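You operate a simulated robot arm through the tools that you are given. There is no shell and no other tool.

Carry out the task below with a simulated robot arm. There is one attempt and no reset: what you move stays moved.

Task
Roll the fluff off the blue throw and put it in the wide drawer.
Fine: the lint roller goes back where it stood; drawer shut. Set down upright: lint roller. What is to be rubbed or washed off counts as gone when no trace of it is left.

Only the result counts: the job must be done as asked and must still hold three seconds after the hand-in. Knocking over, shifting, dropping, spilling or breaking anything else fails it.

Robot
A 7-joint arm with a two-finger parallel gripper, fixed in place. Base frame: the origin is at the foot of the arm, x ahead of it, y to its left, z up; the work surface is at about z = 850. Readings come in mm, degrees, newtons and seconds.
Its first joint turns from -149.0 to 149.0 degrees. Payload 3.43 kg.
Tool frame: the origin (TCP) lies between the finger pads and is the grasp point; the fingertips stand 30 mm ahead of it; z points along the fingers, y is the line along which they close. The gripper opens to 94 mm. The fingers are 28 mm wide and 10 mm thick; the gripper's body (50 by 96 mm) begins 55 mm behind the TCP.
Orientation is that of the tool frame in the base frame, as a unit quaternion [x, y, z, w]. With the fingers straight down and closing along the base's y, the tool's x points along the base's -x, its y along +y and its z along -z.

Tools
- The arm moves only by the tool arm_command. Its argument "moves" is a list of rows, each a list of 7 numbers: the shift along the tool's x, y, z in units of 20 mm (1.0 is 20 mm), then the turn, a rotation vector about the tool's x, y, z in units of 5 degrees (1.0 is 5 degrees), then the opening, from 0 (shut) to 1 (fully open). In form: [[x, y, z, ax, ay, az, jaw], ...]. A call has 1 to 20 rows; each row shifts and turns the commanded pose from where the row before left it, along the tool's axes as they then stand. A call with a number of a shift or a turn outside -1 to 1 is refused whole. A row lasts 0.2 s, in which the tool goes at most 50 mm and 8.6 degrees; a call with a longer step from one row to the next is refused whole, and so is a gripper value outside its range. Where a pose cannot be reached the arm comes as near as it can. A force on the tool above 40 N (or 10 N above the force at the start of the call, whichever is more), or a blocked arm, ends the call early, and 0.2 s more pass. The fingers move at their own pace (about 45 mm/s each) and stop on an object; they squeeze with about 36 N. The grip force told is the motor's: it shows also when the fingers shut on nothing. Time passes only in rows, and 0.2 s behind the last, so rows that do not move let the fingers close. The reply holds the time, the measured pose of the TCP, the force on the tool along the base axes, the opening and the grip force, in the units named above and with some noise, with the torque about the TCP (base axes, N m) and any sound that the robot's microphone picked up, and new pictures: "pictures" is both (left out), scene, wrist or none.
- Cameras (640 x 400 px; columns grow to the right, rows downward): "scene" is fixed at [50.1, 652.6, 1427.3]; the picture's right is [-0.01, -1.00, 0.00], its down [-0.59, 0.00, -0.81] and it looks along [0.81, -0.00, -0.59] (base axes); focal length 258 px, centre (320, 200). "wrist" rides on the gripper at [76, 14, -102] in the tool frame; the picture's right is [-0.18, 0.98, 0.00], its down [-0.75, -0.14, -0.64] and it looks along [-0.63, -0.12, 0.77] (tool axes); focal length 243 px, centre (320, 200).
- probe_pixels(camera, pixels): for up to 12 pixels [column, row] of the newest picture of that camera ("zoom" is the newest enlarged one), the place [x, y, z] in the base frame of the surface seen there, good to about 2 mm. No time passes.
- close_up(camera, box): a new picture of the part [left, top, right, bottom] of that camera's present view, enlarged. No time passes.
- hand_in(): hands the job in; it is judged then, once.

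Unless the task says otherwise, let go and move clear before handing in.

The tools are called after "Emit:" as a command line: name --pt "numbers of a row" for each row, then --argument value for the rest, lists and objects as JSON in quotes. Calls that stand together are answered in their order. arm_command: Moves the arm, as the interface text tells. Its arguments: {"type":"object","properties":{"moves":{"type":"array"},"pictures":{"type":"string","enum":["both","scene","wrist","none"]}},"required":["moves"]} The other tools are called the same way: probe_pixels (camera, pixels) gives the place of the surface under pixels of a picture; close_up (camera, box) takes an enlarged picture of a part of a camera's view; hand_in () hands the job in.

At the start:

```text
clock: 0.0
tcp_pos: [777.4, 608.8, 1170.6]
tcp_rot: [0.0, 1.0, 0.0, 0.0]
force: [0.6, -0.1, -0.2]
wrist_torque: [0.01, -0.03, 0.03]
grip_width: 94.1
finger_force: 0.2
```

scene: 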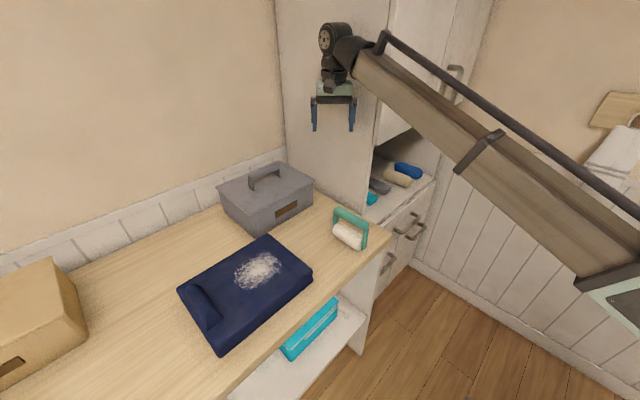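
wrist: 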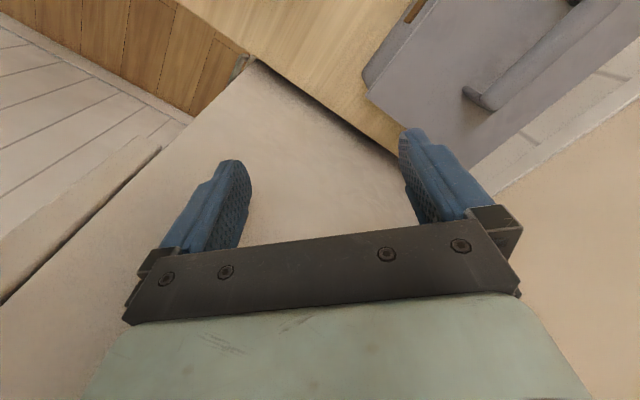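

The scene picture shows the blue throw with white fluff near (258,270), the lint roller near (349,230), and drawer handles near (400,230). I'll take enlarged views of these before moving.

Emit:
close_up --camera "scene" --box '[300, 140, 460, 300]'

Emit:
close_up --camera "scene" --box '[160, 140, 400, 380]'

Emit:
probe_pixels --camera "scene" --pixels '[[258, 270], [180, 290], [268, 237], [312, 275], [219, 356], [349, 235], [350, 212], [335, 210], [366, 230], [388, 262], [405, 225], [420, 230]]'

```text
2.50 times, centred on (380, 220) of scene
```

zoom: 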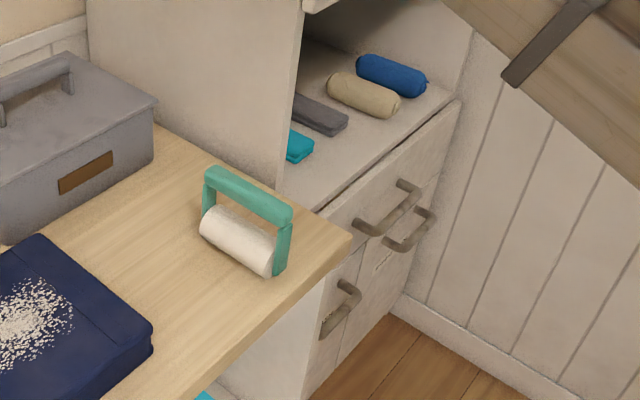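

```text
1.67 times, centred on (280, 260) of scene
```

zoom: 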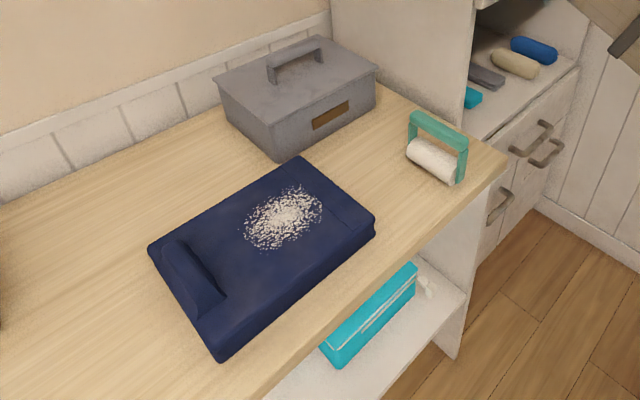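

```text
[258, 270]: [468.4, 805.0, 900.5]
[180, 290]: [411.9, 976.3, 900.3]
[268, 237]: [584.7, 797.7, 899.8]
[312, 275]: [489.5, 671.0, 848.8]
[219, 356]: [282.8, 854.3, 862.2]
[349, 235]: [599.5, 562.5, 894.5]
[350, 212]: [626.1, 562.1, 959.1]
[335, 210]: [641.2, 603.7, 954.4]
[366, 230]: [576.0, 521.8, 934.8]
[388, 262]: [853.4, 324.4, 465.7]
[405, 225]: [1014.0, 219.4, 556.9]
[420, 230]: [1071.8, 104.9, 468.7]
```

The throw top is at z≈900 and the roller stands at about (605,562). I need the exact layout of the drawers and the throw, so I'll zoom further.

Emit:
close_up --camera "scene" --box '[360, 150, 450, 290]'

Emit:
close_up --camera "scene" --box '[370, 180, 440, 250]'

```text
2.86 times, centred on (405, 220) of scene
```

zoom: 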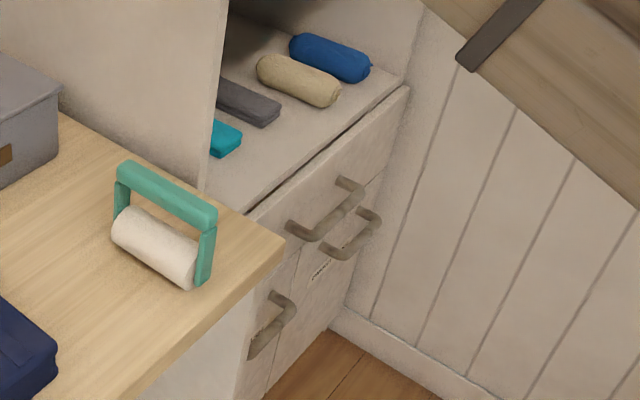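

```text
5.71 times, centred on (405, 215) of scene
```

zoom: 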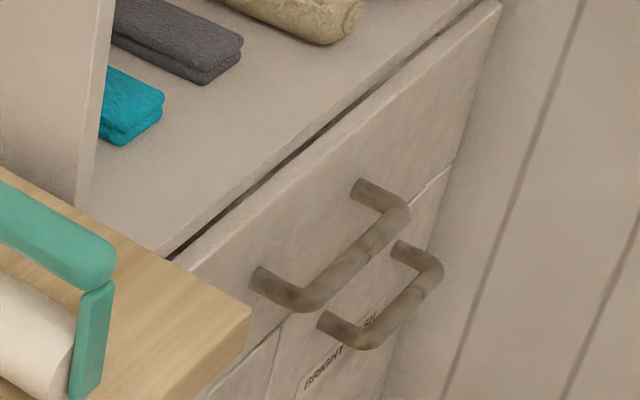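

The wide drawer is the top one, spanning the full front with the handle at zoom (300,290)-(395,210). I'll probe its handle and front.

Emit:
probe_pixels --camera "zoom" --pixels '[[305, 297], [350, 255], [398, 213], [262, 275], [360, 185], [480, 30], [200, 260], [330, 160], [300, 200], [430, 190], [375, 325], [430, 280]]'

Emit:
probe_pixels --camera "scene" --pixels '[[388, 238], [300, 306], [100, 255], [270, 237], [311, 272], [218, 346], [180, 288], [205, 290], [190, 285], [217, 322], [200, 300], [265, 400]]'

```text
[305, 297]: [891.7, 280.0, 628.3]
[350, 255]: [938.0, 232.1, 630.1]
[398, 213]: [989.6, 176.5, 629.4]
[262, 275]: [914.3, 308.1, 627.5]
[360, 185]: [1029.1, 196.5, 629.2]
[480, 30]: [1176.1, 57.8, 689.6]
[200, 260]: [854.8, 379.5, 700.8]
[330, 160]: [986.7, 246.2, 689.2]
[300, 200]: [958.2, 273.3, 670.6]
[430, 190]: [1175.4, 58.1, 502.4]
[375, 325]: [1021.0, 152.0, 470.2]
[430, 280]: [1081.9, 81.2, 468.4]
```

```text
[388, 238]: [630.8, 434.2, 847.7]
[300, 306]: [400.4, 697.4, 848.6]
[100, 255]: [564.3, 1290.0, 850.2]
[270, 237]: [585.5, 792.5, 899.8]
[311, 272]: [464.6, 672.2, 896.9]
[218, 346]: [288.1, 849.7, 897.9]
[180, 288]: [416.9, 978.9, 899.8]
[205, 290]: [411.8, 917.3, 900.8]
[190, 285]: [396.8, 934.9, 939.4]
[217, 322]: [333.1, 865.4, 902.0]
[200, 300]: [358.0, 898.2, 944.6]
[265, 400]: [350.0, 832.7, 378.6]
```

The handle bar of the wide drawer lies at z≈629 from (892,280) to (990,177), and the throw has a raised ridge near (200,300) with top at z≈944. I'll zoom in on the roller and on the throw to measure them.

Emit:
close_up --camera "scene" --box '[325, 200, 375, 255]'

Emit:
probe_pixels --camera "scene" --pixels '[[333, 208], [368, 227], [335, 231], [364, 249], [360, 249], [334, 236], [350, 216], [360, 221], [349, 243], [357, 231], [340, 230], [351, 241]]'

```text
7.27 times, centred on (350, 228) of scene
```

zoom: 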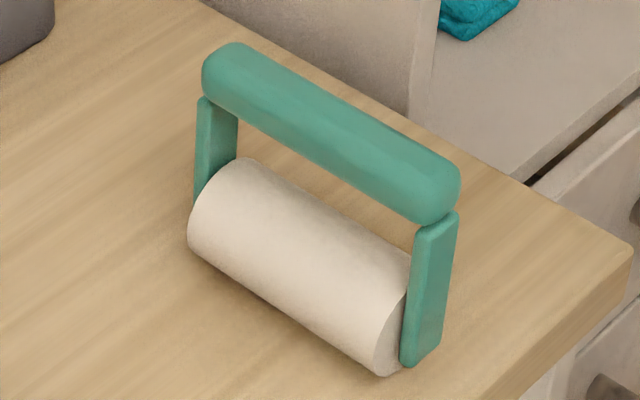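

```text
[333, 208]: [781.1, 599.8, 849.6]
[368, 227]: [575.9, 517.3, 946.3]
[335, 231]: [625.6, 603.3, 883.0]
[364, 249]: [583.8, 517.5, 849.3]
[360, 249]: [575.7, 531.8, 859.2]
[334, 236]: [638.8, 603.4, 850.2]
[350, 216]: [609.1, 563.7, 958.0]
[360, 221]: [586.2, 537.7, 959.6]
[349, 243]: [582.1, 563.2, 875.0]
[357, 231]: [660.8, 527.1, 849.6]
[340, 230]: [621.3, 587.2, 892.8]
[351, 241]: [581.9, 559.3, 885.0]
```

The roller stands with a green top bar and two legs; I'll probe the bar, legs and roller in this zoomed picture.

Emit:
probe_pixels --camera "zoom" --pixels '[[215, 65], [245, 50], [330, 115], [300, 130], [345, 105], [450, 170], [425, 205], [445, 230], [410, 355], [205, 120], [190, 235], [385, 365]]'

Emit:
close_up --camera "scene" --box '[170, 230, 320, 360]'

```text
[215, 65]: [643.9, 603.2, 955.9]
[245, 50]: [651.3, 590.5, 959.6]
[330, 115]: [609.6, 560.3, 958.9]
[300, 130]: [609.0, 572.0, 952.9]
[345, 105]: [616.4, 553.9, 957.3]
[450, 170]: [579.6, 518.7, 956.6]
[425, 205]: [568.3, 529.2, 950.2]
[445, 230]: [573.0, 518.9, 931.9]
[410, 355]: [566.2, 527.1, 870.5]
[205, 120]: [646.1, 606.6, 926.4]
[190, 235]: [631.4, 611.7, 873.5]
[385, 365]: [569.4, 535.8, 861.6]
```

```text
3.08 times, centred on (245, 295) of scene
```

zoom: 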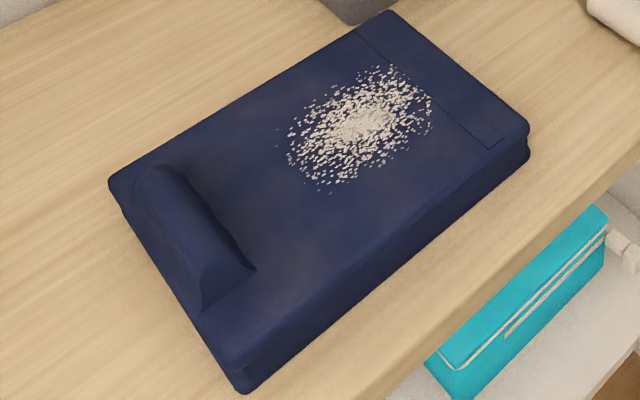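

The fluff patch spans zoom (275–435, 65–195) and the ridge (130–255, 165–310). I'll probe these edges.

Emit:
probe_pixels --camera "zoom" --pixels '[[278, 150], [333, 195], [432, 110], [392, 66], [300, 105], [415, 145], [155, 170], [210, 300], [255, 268], [180, 168], [135, 205], [195, 225]]'

Emit:
probe_pixels --camera "zoom" --pixels '[[110, 182], [245, 385], [528, 130], [388, 13], [240, 250], [225, 270], [205, 250], [165, 185], [185, 200], [160, 230], [215, 230], [230, 270]]'

```text
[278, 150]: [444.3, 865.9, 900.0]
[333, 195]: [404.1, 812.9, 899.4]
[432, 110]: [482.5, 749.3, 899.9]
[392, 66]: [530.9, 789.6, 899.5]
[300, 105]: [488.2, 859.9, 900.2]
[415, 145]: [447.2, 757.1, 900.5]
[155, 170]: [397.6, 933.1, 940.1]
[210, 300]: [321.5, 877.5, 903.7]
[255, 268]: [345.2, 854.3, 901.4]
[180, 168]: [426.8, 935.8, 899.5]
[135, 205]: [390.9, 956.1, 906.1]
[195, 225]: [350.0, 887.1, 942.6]
```

```text
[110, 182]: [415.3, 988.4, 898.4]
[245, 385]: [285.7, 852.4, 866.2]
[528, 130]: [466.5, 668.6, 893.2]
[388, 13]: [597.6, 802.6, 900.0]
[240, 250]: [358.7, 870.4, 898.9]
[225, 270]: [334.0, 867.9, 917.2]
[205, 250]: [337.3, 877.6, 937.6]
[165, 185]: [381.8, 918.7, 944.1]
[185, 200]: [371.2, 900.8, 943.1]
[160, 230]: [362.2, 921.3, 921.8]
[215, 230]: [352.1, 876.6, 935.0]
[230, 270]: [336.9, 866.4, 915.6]
```

The roller's bar runs along (0.707,0.707) centred near (611,560) at z≈955; fluff covers about 120 mm of the throw. First I move above the roller and turn the gripper −45° about its axis so it closes across the bar.

Emit:
arm_command --pt "0.92 -0.272 0 0 0 0 0.6" --pt "0.92 -0.272 0 0 0 0 0.6" --pt "0.92 -0.272 0 0 0 0 0.6" --pt "0.92 -0.272 0 0 0 0 0.6" --pt "0.92 -0.272 0 0 0 0 0.6" --pt "0.92 -0.272 0 0 0 0 0.6" --pt "0.92 -0.272 0 0 0 0 0.6" --pt "0.92 -0.272 0 0 0 0 0.6" --pt "0.92 -0.272 0 0 0 0 0.6" --pt "0 0 0 0 0 -1 0.6" --pt "0 0 0 0 0 -1 0.6" --pt "0 0 0 0 0 -1 0.6" --pt "0 0 0 0 0 -1 0.6" --pt "0 0 0 0 0 -1 0.6" --pt "0 0 0 0 0 -1 0.6" --pt "0 0 0 0 0 -1 0.6" --pt "0 0 0 0 0 -1 0.6" --pt "0 0 0 0 0 -1 0.6"

```text
clock: 3.5
tcp_pos: [613.1, 561.0, 1169.8]
tcp_rot: [-0.298, 0.954, 0.002, 0.003]
force: [0.9, -0.3, -1.4]
wrist_torque: [0.07, 0.03, 0.04]
grip_width: 56.3
finger_force: 0.2
stopped in row 17: the force on the tool passed its limit at 47 N (the readings are from after the stop); the commanded pose is now the measured one
```

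scene: 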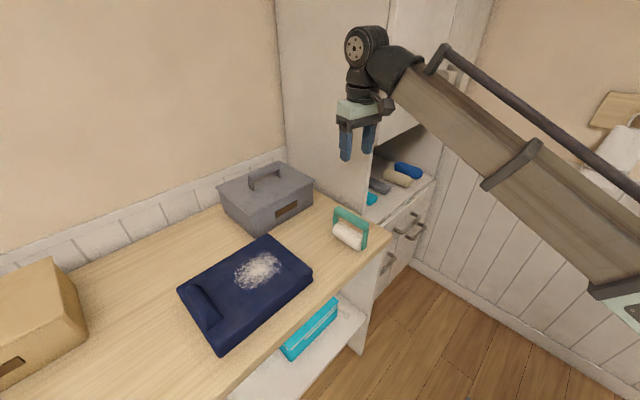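
wrist: 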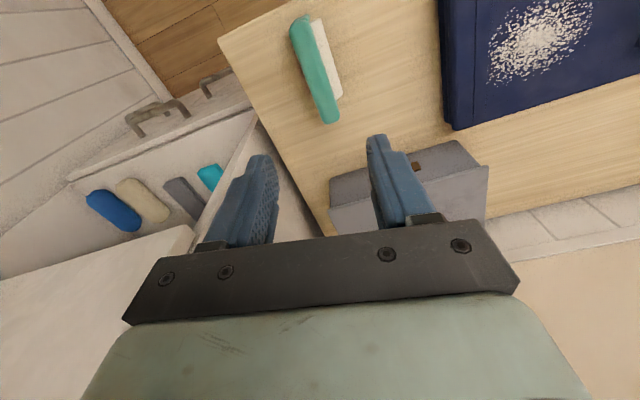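

The gripper turned about 35° before a 47 N stop; it seems free of contact now (1.4 N). I'll finish the turn slowly and watch the force.

Emit:
arm_command --pt "0 0 0 0 0 -0.3 0.6" --pt "0 0 0 0 0 -0.3 0.6" --pt "0 0 0 0 0 -0.3 0.6"

Emit:
close_up --camera "scene" --box '[260, 0, 480, 180]'

```text
clock: 4.2
tcp_pos: [611.4, 560.5, 1170.8]
tcp_rot: [-0.334, 0.942, 0.002, 0.004]
force: [-0.6, 24.2, -28.0]
wrist_torque: [-1.69, -2.06, -1.77]
grip_width: 56.6
finger_force: 0.0
```

scene: 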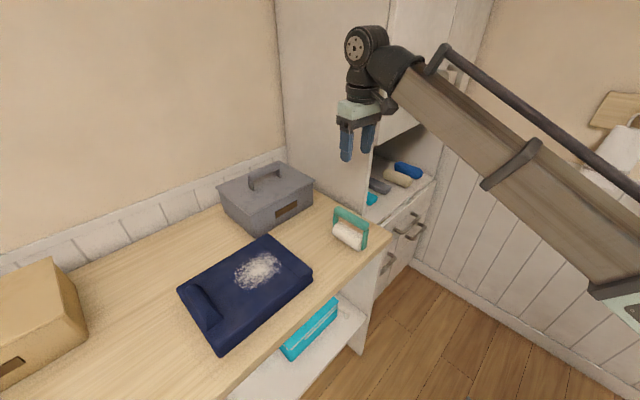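
wrist: 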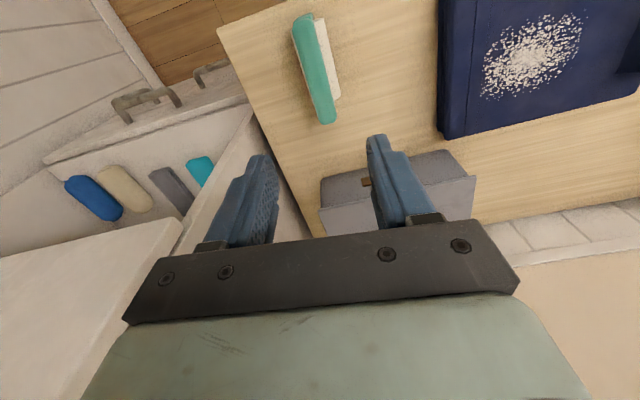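

```text
2.22 times, centred on (370, 90) of scene
```

zoom: 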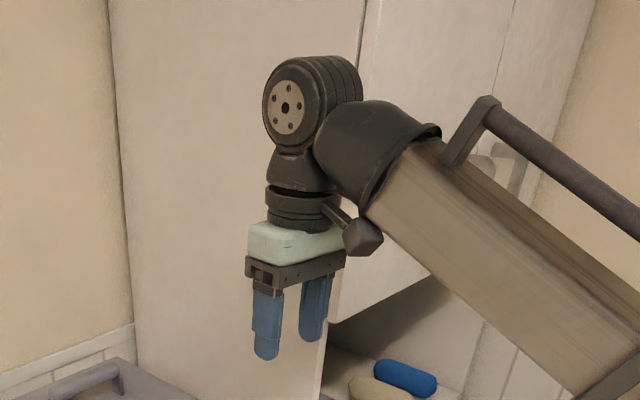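

The force now reads 24–28 N: the wrist camera housing presses against the forearm (zoom (360,235)). I'll turn back 20°, descend where the forearm is flatter, then turn again there.

Emit:
arm_command --pt "0 0 0 0 0 1 0.6" --pt "0 0 0 0 0 1 0.6" --pt "0 0 0 0 0 1 0.6" --pt "0 0 0 0 0 1 0.6" --pt "0 0 1 0 0 0 0.6" --pt "0 0 1 0 0 0 0.6" --pt "0 0 1 0 0 0 0.6" --pt "0 0 1 0 0 0 0.6" --pt "0 0 1 0 0 0 0.6" --pt "0 0 1 0 0 0 0.6" --pt "0 0 1 0 0 0 0.6"

```text
clock: 4.6
tcp_pos: [614.3, 560.6, 1170.3]
tcp_rot: [-0.328, 0.945, 0.0, 0.006]
force: [-0.6, -0.7, 0.1]
wrist_torque: [0.0, 0.0, 0.04]
grip_width: 56.3
finger_force: 0.1
stopped in row 1: the force on the tool passed its limit at 53 N (the readings are from after the stop); the commanded pose is now the measured one
```

scene: 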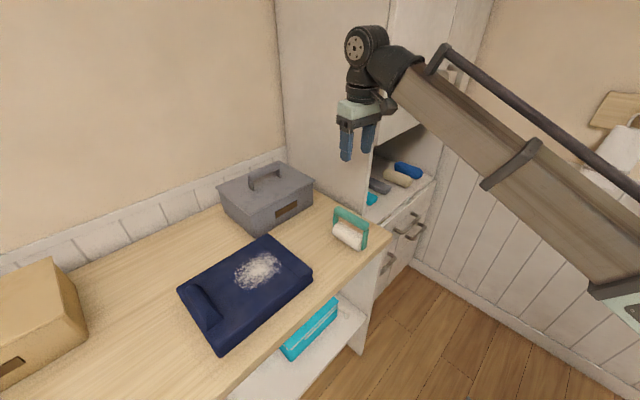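
wrist: 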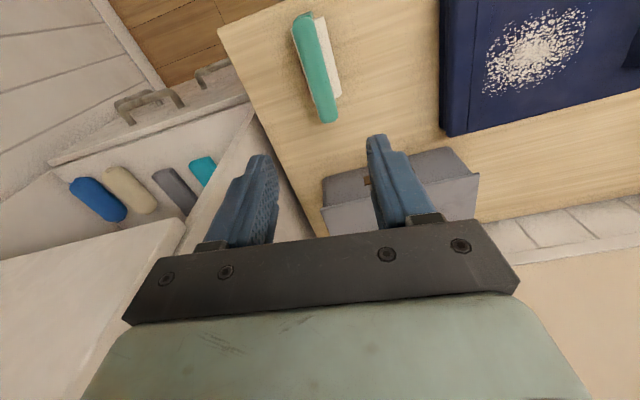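

The stop again came from the camera housing rubbing the forearm; it reads free now. I'll turn back in smaller steps.

Emit:
arm_command --pt "0 0 0 0 0 0.3 0.6" --pt "0 0 0 0 0 0.5 0.6" --pt "0 0 0 0 0 0.7 0.6" --pt "0 0 0 0 0 0.7 0.6" --pt "0 0 0 0 0 0.7 0.6" --pt "0 0 0 0 0 0.7 0.6" --pictures "none"

```text
clock: 6.0
tcp_pos: [613.2, 560.4, 1171.0]
tcp_rot: [-0.175, 0.985, 0.002, 0.006]
force: [-0.2, 0.4, -1.2]
wrist_torque: [0.03, 0.01, 0.01]
grip_width: 56.3
finger_force: 0.0
```

The turn is back to about 20° with no contact force. I'll descend 150 mm to about z=1020.

Emit:
arm_command --pt "0 0 1 0 0 0 0.6" --pt "0 0 1 0 0 0 0.6" --pt "0 0 1 0 0 0 0.6" --pt "0 0 1 0 0 0 0.6" --pt "0 0 1 0 0 0 0.6" --pt "0 0 1 0 0 0 0.6" --pt "0 0 1 0 0 0 0.6" --pt "0 0 0.5 0 0 0 0.6" --pt "0 0 0 0 0 0 0.6"

Emit:
close_up --camera "scene" --box '[260, 80, 480, 260]'

```text
clock: 8.0
tcp_pos: [614.8, 559.4, 1019.9]
tcp_rot: [-0.176, 0.984, 0.002, 0.006]
force: [0.2, 0.2, -1.5]
wrist_torque: [0.0, 0.03, 0.0]
grip_width: 56.7
finger_force: 0.2
```

scene: 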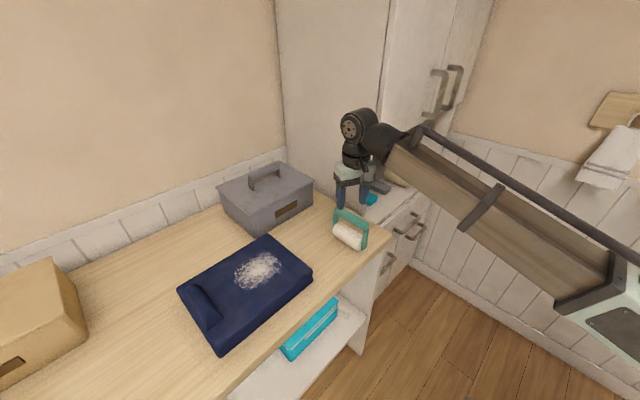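
wrist: 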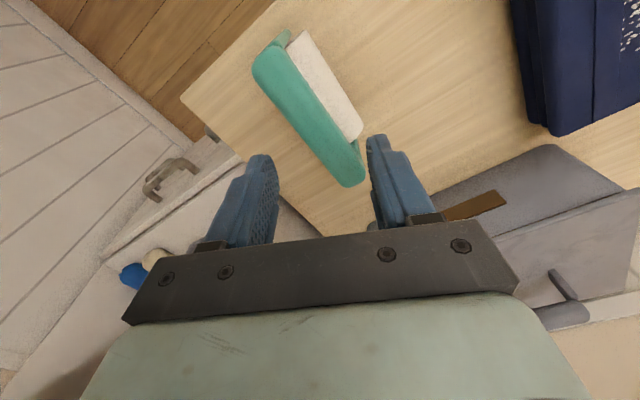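

```text
2.22 times, centred on (370, 170) of scene
```

zoom: 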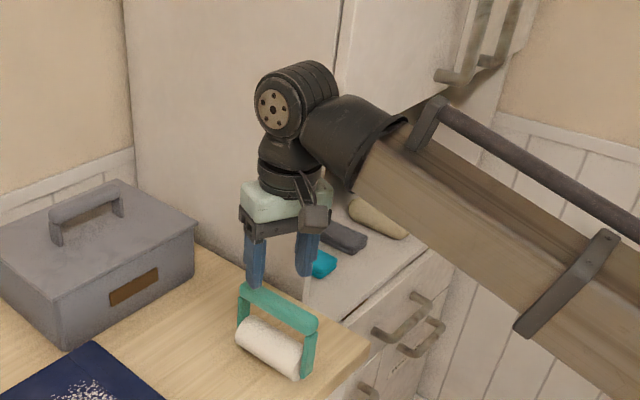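

At z=1020 the camera at zoom (314,215) sits lower relative to the forearm cone. I'll try turning another −25° in small steps.

Emit:
arm_command --pt "0 0 0 0 0 -0.5 0.6" --pt "0 0 0 0 0 -0.5 0.6" --pt "0 0 0 0 0 -0.5 0.6" --pt "0 0 0 0 0 -0.5 0.6" --pt "0 0 0 0 0 -0.5 0.6" --pt "0 0 0 0 0 -0.5 0.6" --pt "0 0 0 0 0 0 0.6"

Emit:
close_up --camera "scene" --box '[300, 90, 440, 210]'

```text
clock: 9.6
tcp_pos: [614.8, 561.3, 1020.3]
tcp_rot: [-0.303, 0.953, 0.001, 0.005]
force: [0.2, 0.5, -0.3]
wrist_torque: [0.02, 0.01, -0.01]
grip_width: 56.3
finger_force: 0.0
```

scene: 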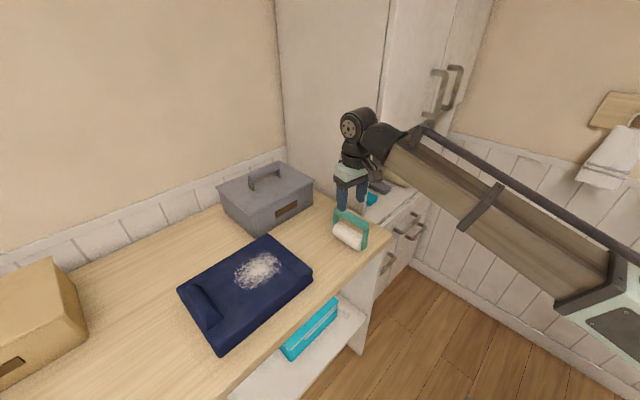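
wrist: 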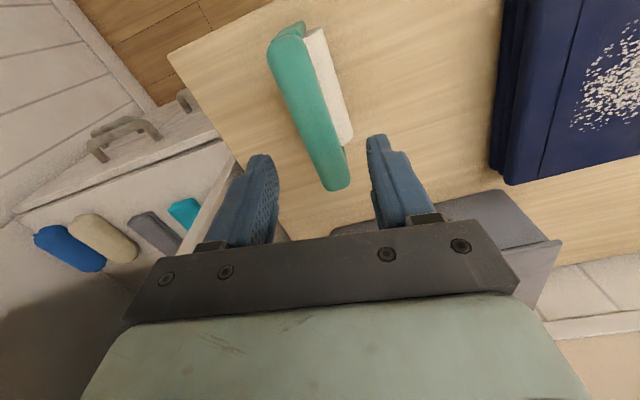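

```text
3.33 times, centred on (370, 150) of scene
```

zoom: 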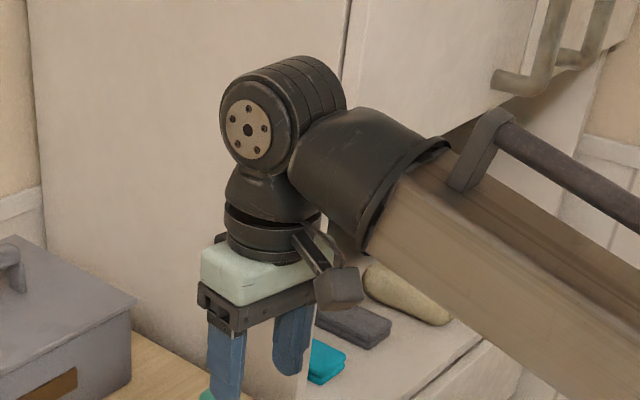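

No force at 35°, and the bar is clearly visible in the wrist picture from (290,35) to (337,180). I'll finish to 45° and probe the bar's line.

Emit:
arm_command --pt "0 0 0 0 0 -0.5 0.6" --pt "0 0 0 0 0 -0.5 0.6" --pt "0 0 0 0 0 -0.5 0.6" --pt "0 0 0 0 0 -0.45 0.6" --pt "0 0 0 0 0 0 0.6"

```text
clock: 10.8
tcp_pos: [615.0, 562.8, 1021.0]
tcp_rot: [-0.383, 0.924, 0.001, 0.007]
force: [-0.4, -0.1, 0.3]
wrist_torque: [-0.03, -0.03, 0.04]
grip_width: 56.2
finger_force: 0.1
```

scene: 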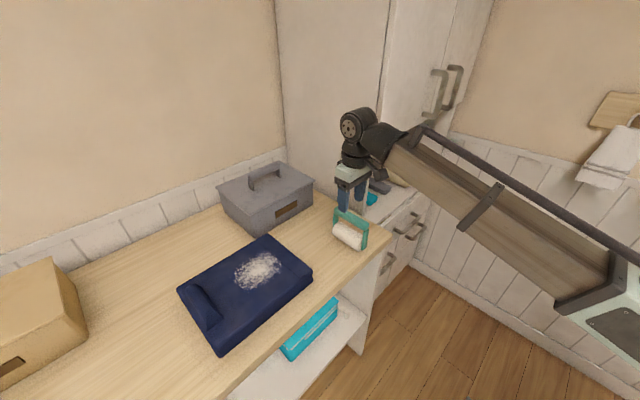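
wrist: 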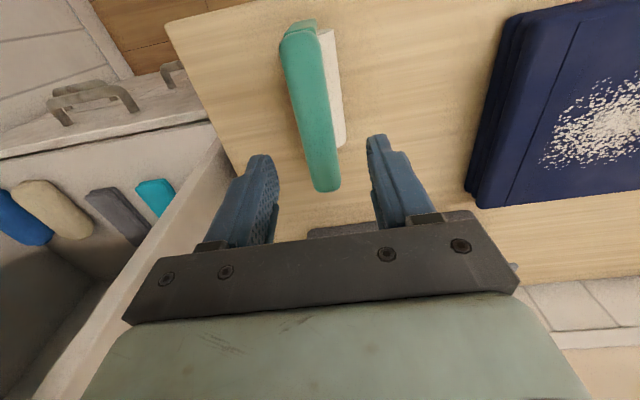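

No contact force at 45°. I'll probe the bar's edges in the wrist picture to get its exact axis.

Emit:
probe_pixels --camera "wrist" --pixels '[[286, 45], [318, 40], [297, 100], [325, 97], [309, 160], [336, 155], [310, 70], [318, 130], [325, 180], [299, 35], [338, 120], [345, 140]]'

Emit:
close_up --camera "wrist" --box '[260, 10, 380, 200]'

```text
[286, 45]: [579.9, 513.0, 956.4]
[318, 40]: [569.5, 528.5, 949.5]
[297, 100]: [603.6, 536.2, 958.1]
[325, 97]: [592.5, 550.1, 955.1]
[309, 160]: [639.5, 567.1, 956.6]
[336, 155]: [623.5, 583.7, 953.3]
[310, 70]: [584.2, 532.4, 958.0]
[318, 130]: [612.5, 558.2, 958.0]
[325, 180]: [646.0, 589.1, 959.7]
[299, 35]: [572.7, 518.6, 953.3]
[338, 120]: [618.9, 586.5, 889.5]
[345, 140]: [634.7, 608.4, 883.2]
```

```text
2.11 times, centred on (320, 105) of wrist
```

zoom: 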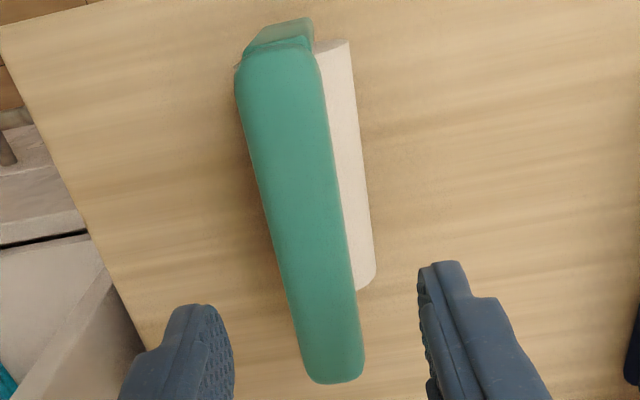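

The bar's axis is at ~44.5°, centred near (612,558), about 24 mm wide, top z≈959. I'll centre on it, descend to z≈946 and stay open first.

Emit:
arm_command --pt "0.3 -0.07 0 0 0 0 0.6" --pt "0 0 1 0 0 0 0.6" --pt "0 0 1 0 0 0 0.6" --pt "0 0 1 0 0 0 0.6" --pt "0 0 0.75 0 0 0 0.6" --pt "0 0 0 0 0 0 0.6"

Emit:
close_up --camera "scene" --box '[300, 140, 420, 270]'

```text
clock: 12.2
tcp_pos: [612.1, 557.7, 946.4]
tcp_rot: [-0.382, 0.924, 0.001, 0.006]
force: [0.2, 0.3, -0.2]
wrist_torque: [-0.01, -0.01, -0.01]
grip_width: 56.4
finger_force: 0.1
```

scene: 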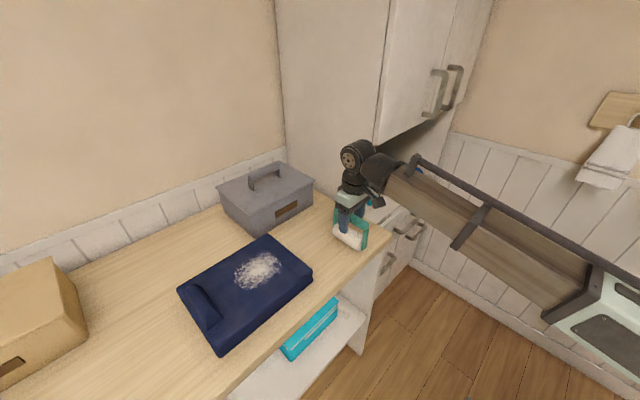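
wrist: 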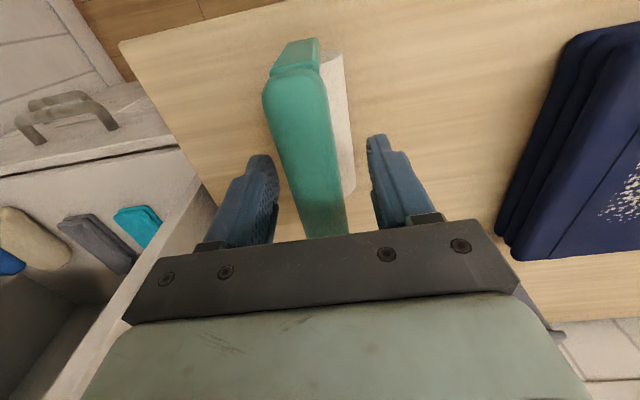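

```text
3.08 times, centred on (360, 205) of scene
```

zoom: 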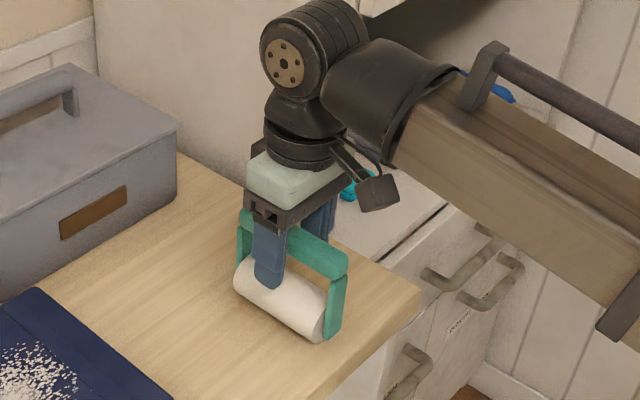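

The fingers straddle the bar (wrist (320,200)) at z=946 with little offset. I'll close on it.

Emit:
arm_command --pt "0 0 0 0 0 0 0.0" --pt "0 0 0 0 0 0 0.0" --pt "0 0 0 0 0 0 0.0" --pt "0 0 0 0 0 0 0.0" --pt "0 0 0 0 0 0 0.0"

```text
clock: 13.4
tcp_pos: [612.4, 558.1, 946.3]
tcp_rot: [-0.383, 0.924, 0.002, 0.005]
force: [-0.9, 0.4, -0.1]
wrist_torque: [0.01, -0.01, 0.03]
grip_width: 30.1
finger_force: 35.4
```

scene: 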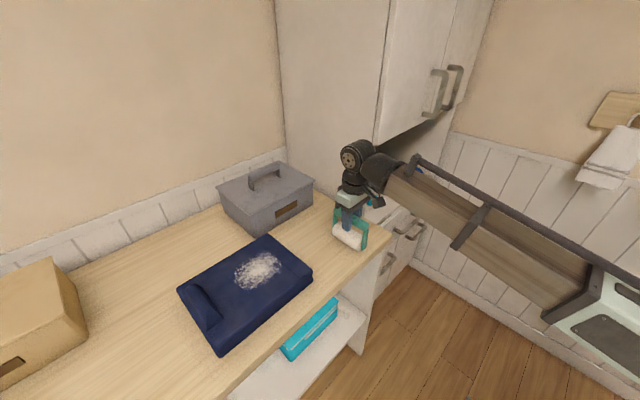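
wrist: 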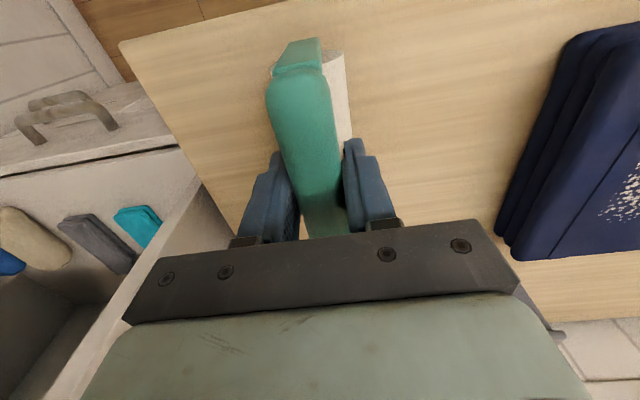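

Gripped at 30 mm width with 35 N at TCP (612.4,558.1,946.3). Before lifting I'll probe the toolbox's front for clearance.

Emit:
probe_pixels --camera "scene" --pixels '[[258, 234], [256, 215], [220, 205], [312, 190], [313, 200], [285, 210], [290, 165], [265, 180]]'

Emit:
arm_command --pt "0 0 -0.5 0 0 0 0" --pt "0 0 -1 0 0 0 0" --pt "0 0 -1 0 0 0 0" --pt "0 0 -1 0 0 0 0" --pt "0 0 -1 0 0 0 0" --pt "0 0 0 0 0 0 0"

```text
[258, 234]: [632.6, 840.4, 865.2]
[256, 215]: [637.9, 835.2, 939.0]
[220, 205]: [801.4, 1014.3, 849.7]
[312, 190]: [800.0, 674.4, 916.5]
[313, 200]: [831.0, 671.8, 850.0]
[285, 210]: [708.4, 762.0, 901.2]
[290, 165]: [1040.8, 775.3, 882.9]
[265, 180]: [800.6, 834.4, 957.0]
```

```text
clock: 14.8
tcp_pos: [612.4, 556.5, 1037.0]
tcp_rot: [-0.383, 0.924, 0.0, 0.004]
force: [0.6, -1.5, -1.4]
wrist_torque: [0.0, 0.05, -0.03]
grip_width: 29.8
finger_force: 36.5
```

scene: 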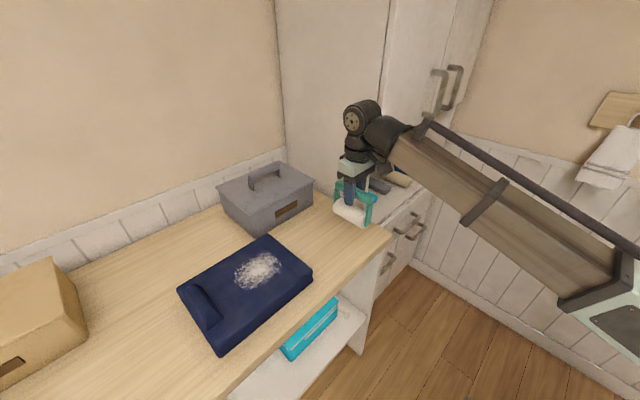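
wrist: 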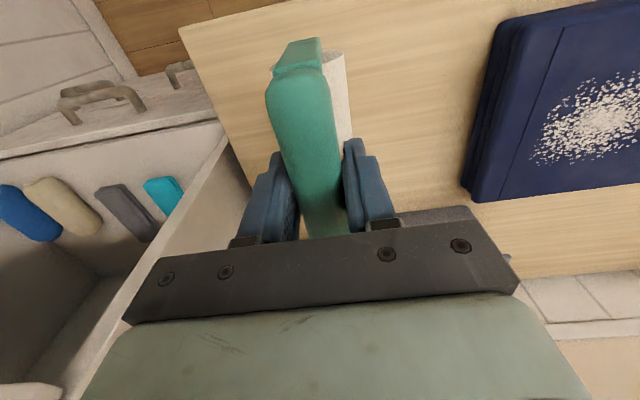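

Roller is lifted, reading light load, toolbox front is at s≈1041 so clear. I'll carry the roller to above the near end of the throw (about (513,743)).

Emit:
arm_command --pt "-0.28 0.92 0 0 0 0 0" --pt "-0.28 0.92 0 0 0 0 0" --pt "-0.28 0.92 0 0 0 0 0" --pt "-0.28 0.92 0 0 0 0 0" --pt "-0.28 0.92 0 0 0 0 0" --pt "-0.28 0.92 0 0 0 0 0" --pt "-0.28 0.92 0 0 0 0 0" --pt "-0.28 0.92 0 0 0 0 0" --pt "-0.28 0.92 0 0 0 0 0" --pt "-0.28 0.92 0 0 0 0 0" --pt "-0.28 0.92 0 0 0 0 0" --pt "0 0 0 0 0 0 0"

Emit:
close_up --camera "scene" --box '[170, 150, 390, 330]'

```text
clock: 17.4
tcp_pos: [513.3, 743.0, 1035.5]
tcp_rot: [-0.382, 0.924, 0.0, 0.005]
force: [0.3, -0.3, -1.7]
wrist_torque: [0.02, -0.02, 0.0]
grip_width: 29.8
finger_force: 36.2
```

scene: 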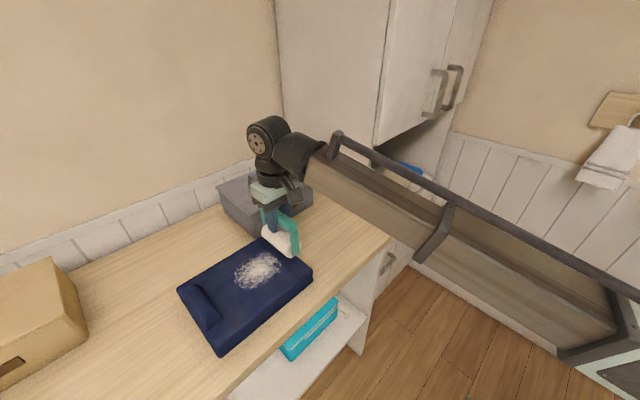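
wrist: 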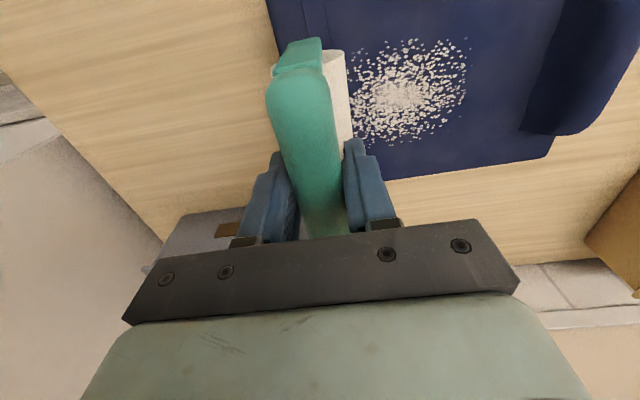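

```text
2.22 times, centred on (280, 240) of scene
```

zoom: 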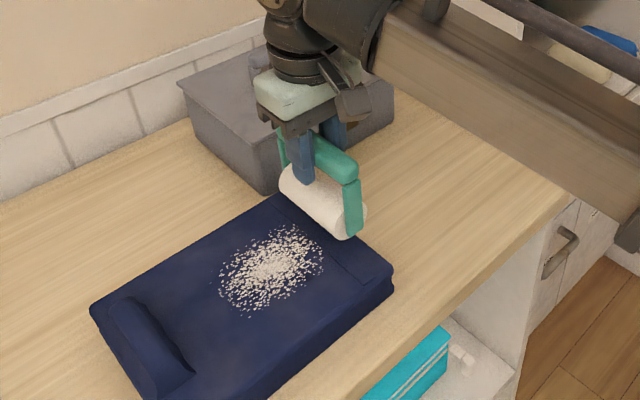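

The roller hangs above the near end of the throw with its bottom at about z=939. I'll lower to just above the throw, then press gently.

Emit:
arm_command --pt "0 0 0.9 0 0 0 0" --pt "0 0 0.8 0 0 0 0" --pt "0 0 0.1 0 0 0 0" --pt "0 0 0 0 0 0 0" --pictures "none"

Emit:
arm_command --pt "0 0 0.1 0 0 0 0" --pt "0 0 0.05 0 0 0 0" --pt "0 0 0 0 0 0 0"

```text
clock: 18.4
tcp_pos: [512.7, 742.8, 1000.7]
tcp_rot: [-0.383, 0.924, 0.002, 0.006]
force: [-0.5, -0.1, -0.8]
wrist_torque: [-0.03, -0.01, 0.01]
grip_width: 29.6
finger_force: 35.7
```

```text
clock: 19.2
tcp_pos: [512.9, 744.2, 997.3]
tcp_rot: [-0.383, 0.924, 0.001, 0.006]
force: [0.6, -0.6, -1.2]
wrist_torque: [0.02, -0.04, -0.02]
grip_width: 29.6
finger_force: 36.0
```

scene: 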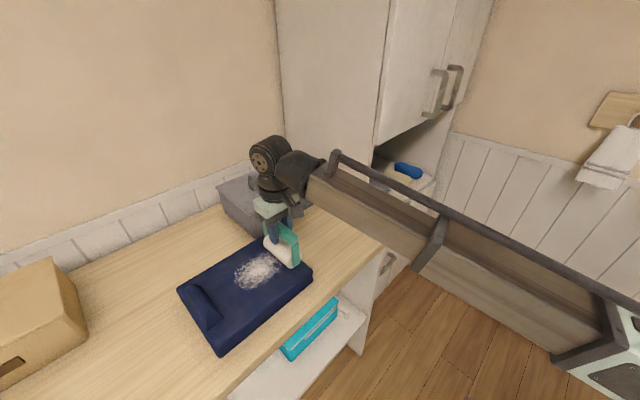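
wrist: 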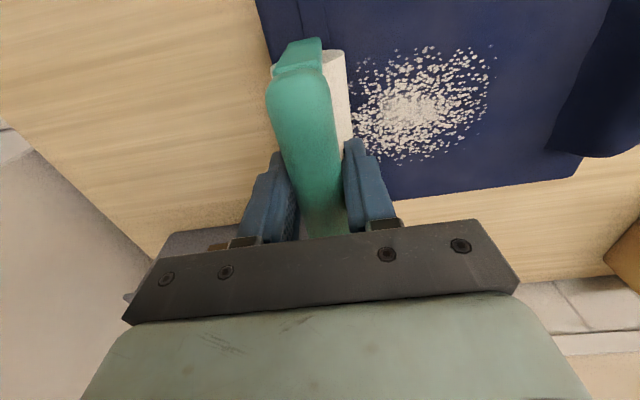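

Still no contact at z=997.3. I'll lower in 1 mm steps until the force shows contact.

Emit:
arm_command --pt "0 0 0.05 0 0 0 0" --pt "0 0 0.05 0 0 0 0" --pt "0 0 0 0 0 0 0" --pictures "none"

```text
clock: 20.0
tcp_pos: [513.4, 744.8, 996.1]
tcp_rot: [-0.383, 0.924, 0.002, 0.006]
force: [2.0, 0.6, 9.1]
wrist_torque: [0.01, 0.12, -0.02]
grip_width: 29.8
finger_force: 36.3
```

Contact: 9 N upward at z=996. I'll roll along the throw toward the ridge, 160 mm.

Emit:
arm_command --pt "0 0.5 0 0 0 0 0" --pt "0 0.5 0 0 0 0 0" --pt "0 0.5 0 0 0 0 0" --pt "0 0.5 0 0 0 0 0" --pt "0 0.5 0 0 0 0 0" --pt "0 0.5 0 0 0 0 0" --pt "0 0.5 0 0 0 0 0" --pt "0 0.5 0 0 0 0 0" --pt "0 0.5 0 0 0 0 0" --pt "0 0.5 0 0 0 0 0" --pt "0 0.5 0 0 0 0 0" --pt "0 0.5 0 0 0 0 0" --pt "0 0.5 0 0 0 0 0" --pt "0 0.5 0 0 0 0 0" --pt "0 0.5 0 0 0 0 0" --pt "0 0.5 0 0 0 0 0" --pt "0 0 0 0 0 0 0"

Emit:
close_up --camera "scene" --box '[150, 190, 350, 370]'

```text
clock: 23.6
tcp_pos: [399.2, 856.1, 994.8]
tcp_rot: [-0.383, 0.924, 0.001, 0.006]
force: [3.6, -2.8, 5.7]
wrist_torque: [-0.28, -0.23, 0.01]
grip_width: 34.3
finger_force: 36.0
```

scene: 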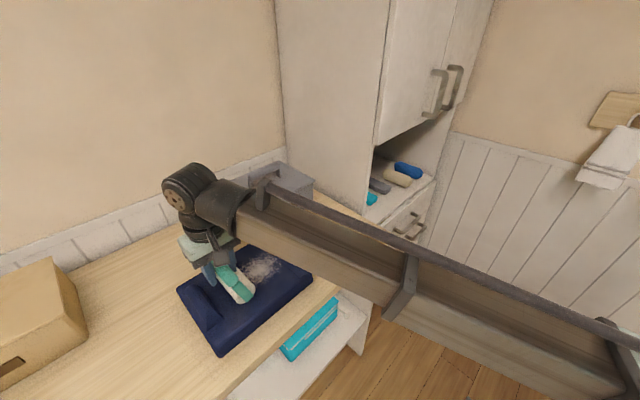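
wrist: 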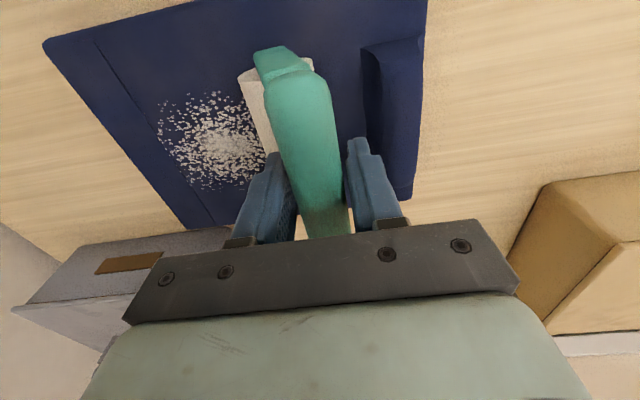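

```text
2.22 times, centred on (250, 280) of scene
```

zoom: 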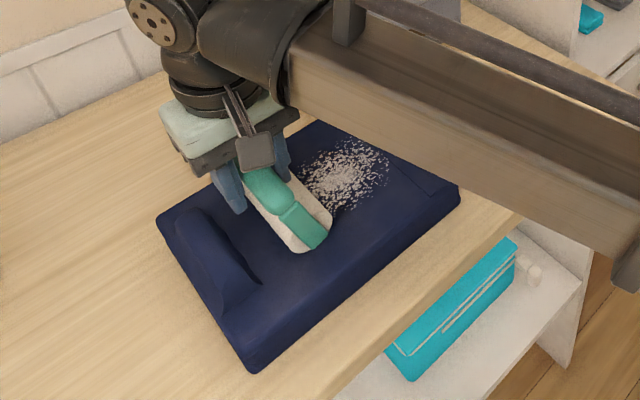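

The fluff patch looks fainter but is still there, and the roller tilted in the grip (width 34 mm) from drag. I'll look closer at the patch.

Emit:
close_up --camera "wrist" --box '[40, 20, 440, 250]'

Emit:
probe_pixels --camera "wrist" --pixels '[[160, 130], [200, 185], [240, 105], [185, 95], [265, 150], [45, 40], [100, 38], [425, 10], [410, 195], [180, 225], [275, 50], [310, 95]]'

```text
1.60 times, centred on (240, 135) of wrist
```

zoom: 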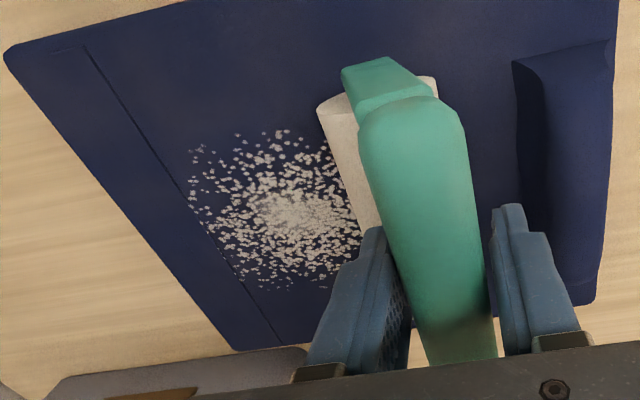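

```text
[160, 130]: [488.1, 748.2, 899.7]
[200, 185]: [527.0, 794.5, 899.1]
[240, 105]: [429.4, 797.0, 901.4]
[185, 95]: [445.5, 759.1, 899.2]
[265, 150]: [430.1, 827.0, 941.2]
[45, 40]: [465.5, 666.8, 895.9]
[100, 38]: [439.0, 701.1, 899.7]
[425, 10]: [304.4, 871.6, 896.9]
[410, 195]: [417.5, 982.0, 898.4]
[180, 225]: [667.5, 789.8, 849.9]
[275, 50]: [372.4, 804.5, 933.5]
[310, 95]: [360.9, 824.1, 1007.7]
```

The throw stayed put and the fluff got uniformly fainter, so more passes will be needed; the drag tilted the roller about 17° in the grip. I'll roll back with less pressure, a short stretch first to see whether it swings upright.

Emit:
arm_command --pt "0 -0.4 -0.05 0 0 0 0" --pt "0 -0.5 0 0 0 0 0" --pt "0 -0.5 0 0 0 0 0" --pt "0 -0.5 0 0 0 0 0" --pt "0 0 0 0 0 0 0"

```text
clock: 24.8
tcp_pos: [424.9, 831.2, 995.4]
tcp_rot: [-0.383, 0.924, 0.002, 0.007]
force: [-1.5, 1.1, 2.2]
wrist_torque: [0.25, 0.19, 0.06]
grip_width: 29.7
finger_force: 35.6
```

scene: 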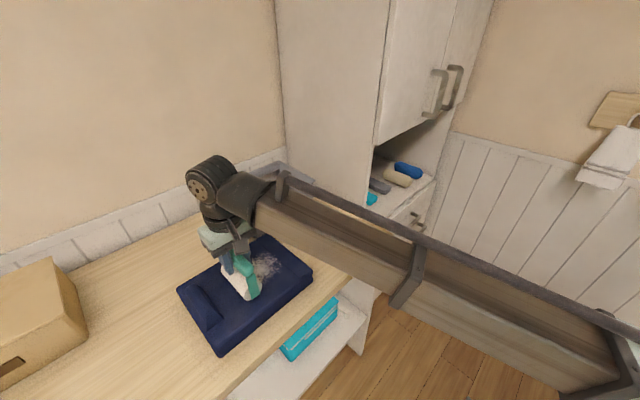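
wrist: 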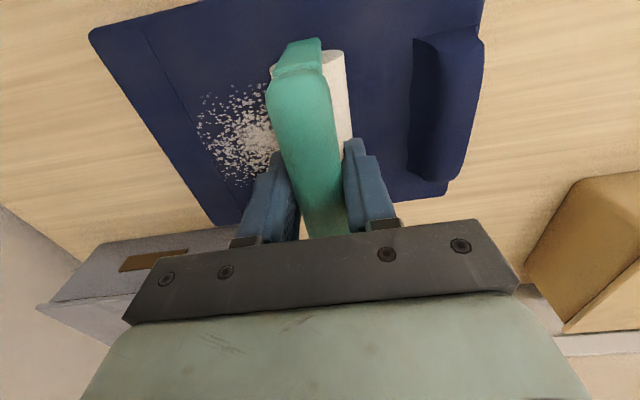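

It snapped upright again (width 29.7, 2 N load). I'll continue the back pass with this light pressure.

Emit:
arm_command --pt "0 -0.5 0 0 0 0 0" --pt "0 -0.5 0 0 0 0 0" --pt "0 -0.5 0 0 0 0 0" --pt "0 -0.5 0 0 0 0 0" --pt "0 -0.5 0 0 0 0 0" --pt "0 -0.5 0 0 0 0 0" --pt "0 -0.5 0 0 0 0 0" --pt "0 -0.5 0 0 0 0 0" --pt "0 -0.5 0 0 0 0 0" --pt "0 -0.5 0 0 0 0 0" --pt "0 -0.5 0 0 0 0 0" --pt "0 -0.5 0 0 0 0 0" --pt "0 -0.4 0 0 0 0 0" --pt "0 0 0 0 0 0 0"

Emit:
close_up --camera "wrist" --box '[240, 0, 640, 250]'

```text
clock: 27.8
tcp_pos: [516.6, 740.0, 997.8]
tcp_rot: [-0.383, 0.924, 0.0, 0.005]
force: [0.3, -0.4, -0.5]
wrist_torque: [0.01, -0.04, -0.01]
grip_width: 29.9
finger_force: 35.9
```

scene: 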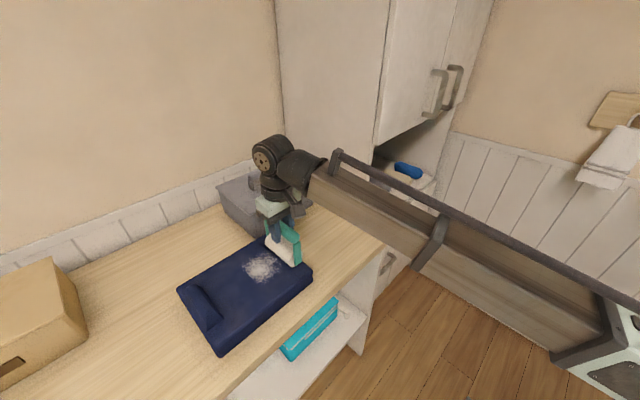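
wrist: 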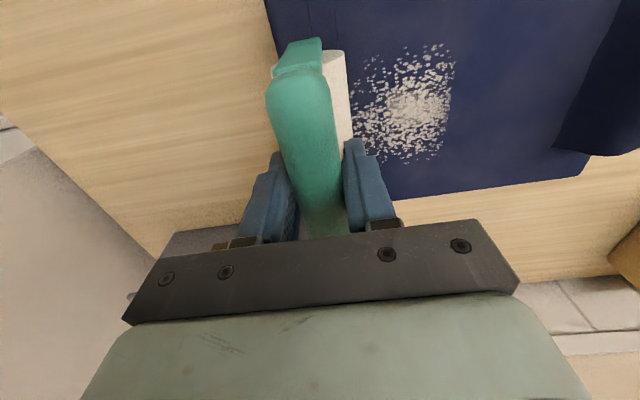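

```text
1.60 times, centred on (440, 125) of wrist
```

zoom: 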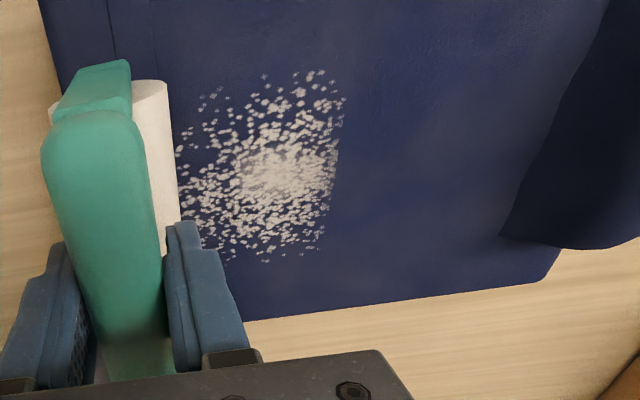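

The fluff on the ridge side is now fully gone with a sharp edge, but contact was lost midway (z crept up to 997.8, no load). I'll press down again here in small steps.

Emit:
arm_command --pt "0 0 0.06 0 0 0 0" --pt "0 0 0.04 0 0 0 0" --pt "0 0 0 0 0 0 0" --pictures "none"

```text
clock: 28.6
tcp_pos: [516.8, 739.6, 996.3]
tcp_rot: [-0.383, 0.924, 0.002, 0.006]
force: [1.5, 2.9, 17.1]
wrist_torque: [-0.15, 0.29, 0.0]
grip_width: 29.7
finger_force: 35.9
```

17 N is more than needed; I'll raise slightly and read again.

Emit:
arm_command --pt "0 0 -0.03 0 0 0 0" --pt "0 0 0 0 0 0 0" --pictures "none"

```text
clock: 29.2
tcp_pos: [517.2, 738.4, 995.0]
tcp_rot: [-0.383, 0.924, 0.001, 0.007]
force: [5.0, 5.5, 20.4]
wrist_torque: [0.11, -0.05, 0.0]
grip_width: 29.8
finger_force: 36.5
```

The force still rose to 20 N, so the arm was still settling. I'll raise 1 mm and wait.

Emit:
arm_command --pt "0 0 -0.05 0 0 0 0" --pt "0 0 0 0 0 0 0" --pt "0 0 0 0 0 0 0" --pictures "none"

```text
clock: 30.0
tcp_pos: [515.9, 740.5, 994.8]
tcp_rot: [-0.382, 0.924, 0.002, 0.006]
force: [4.7, 5.4, 11.3]
wrist_torque: [0.31, -0.31, 0.0]
grip_width: 29.8
finger_force: 35.9
```

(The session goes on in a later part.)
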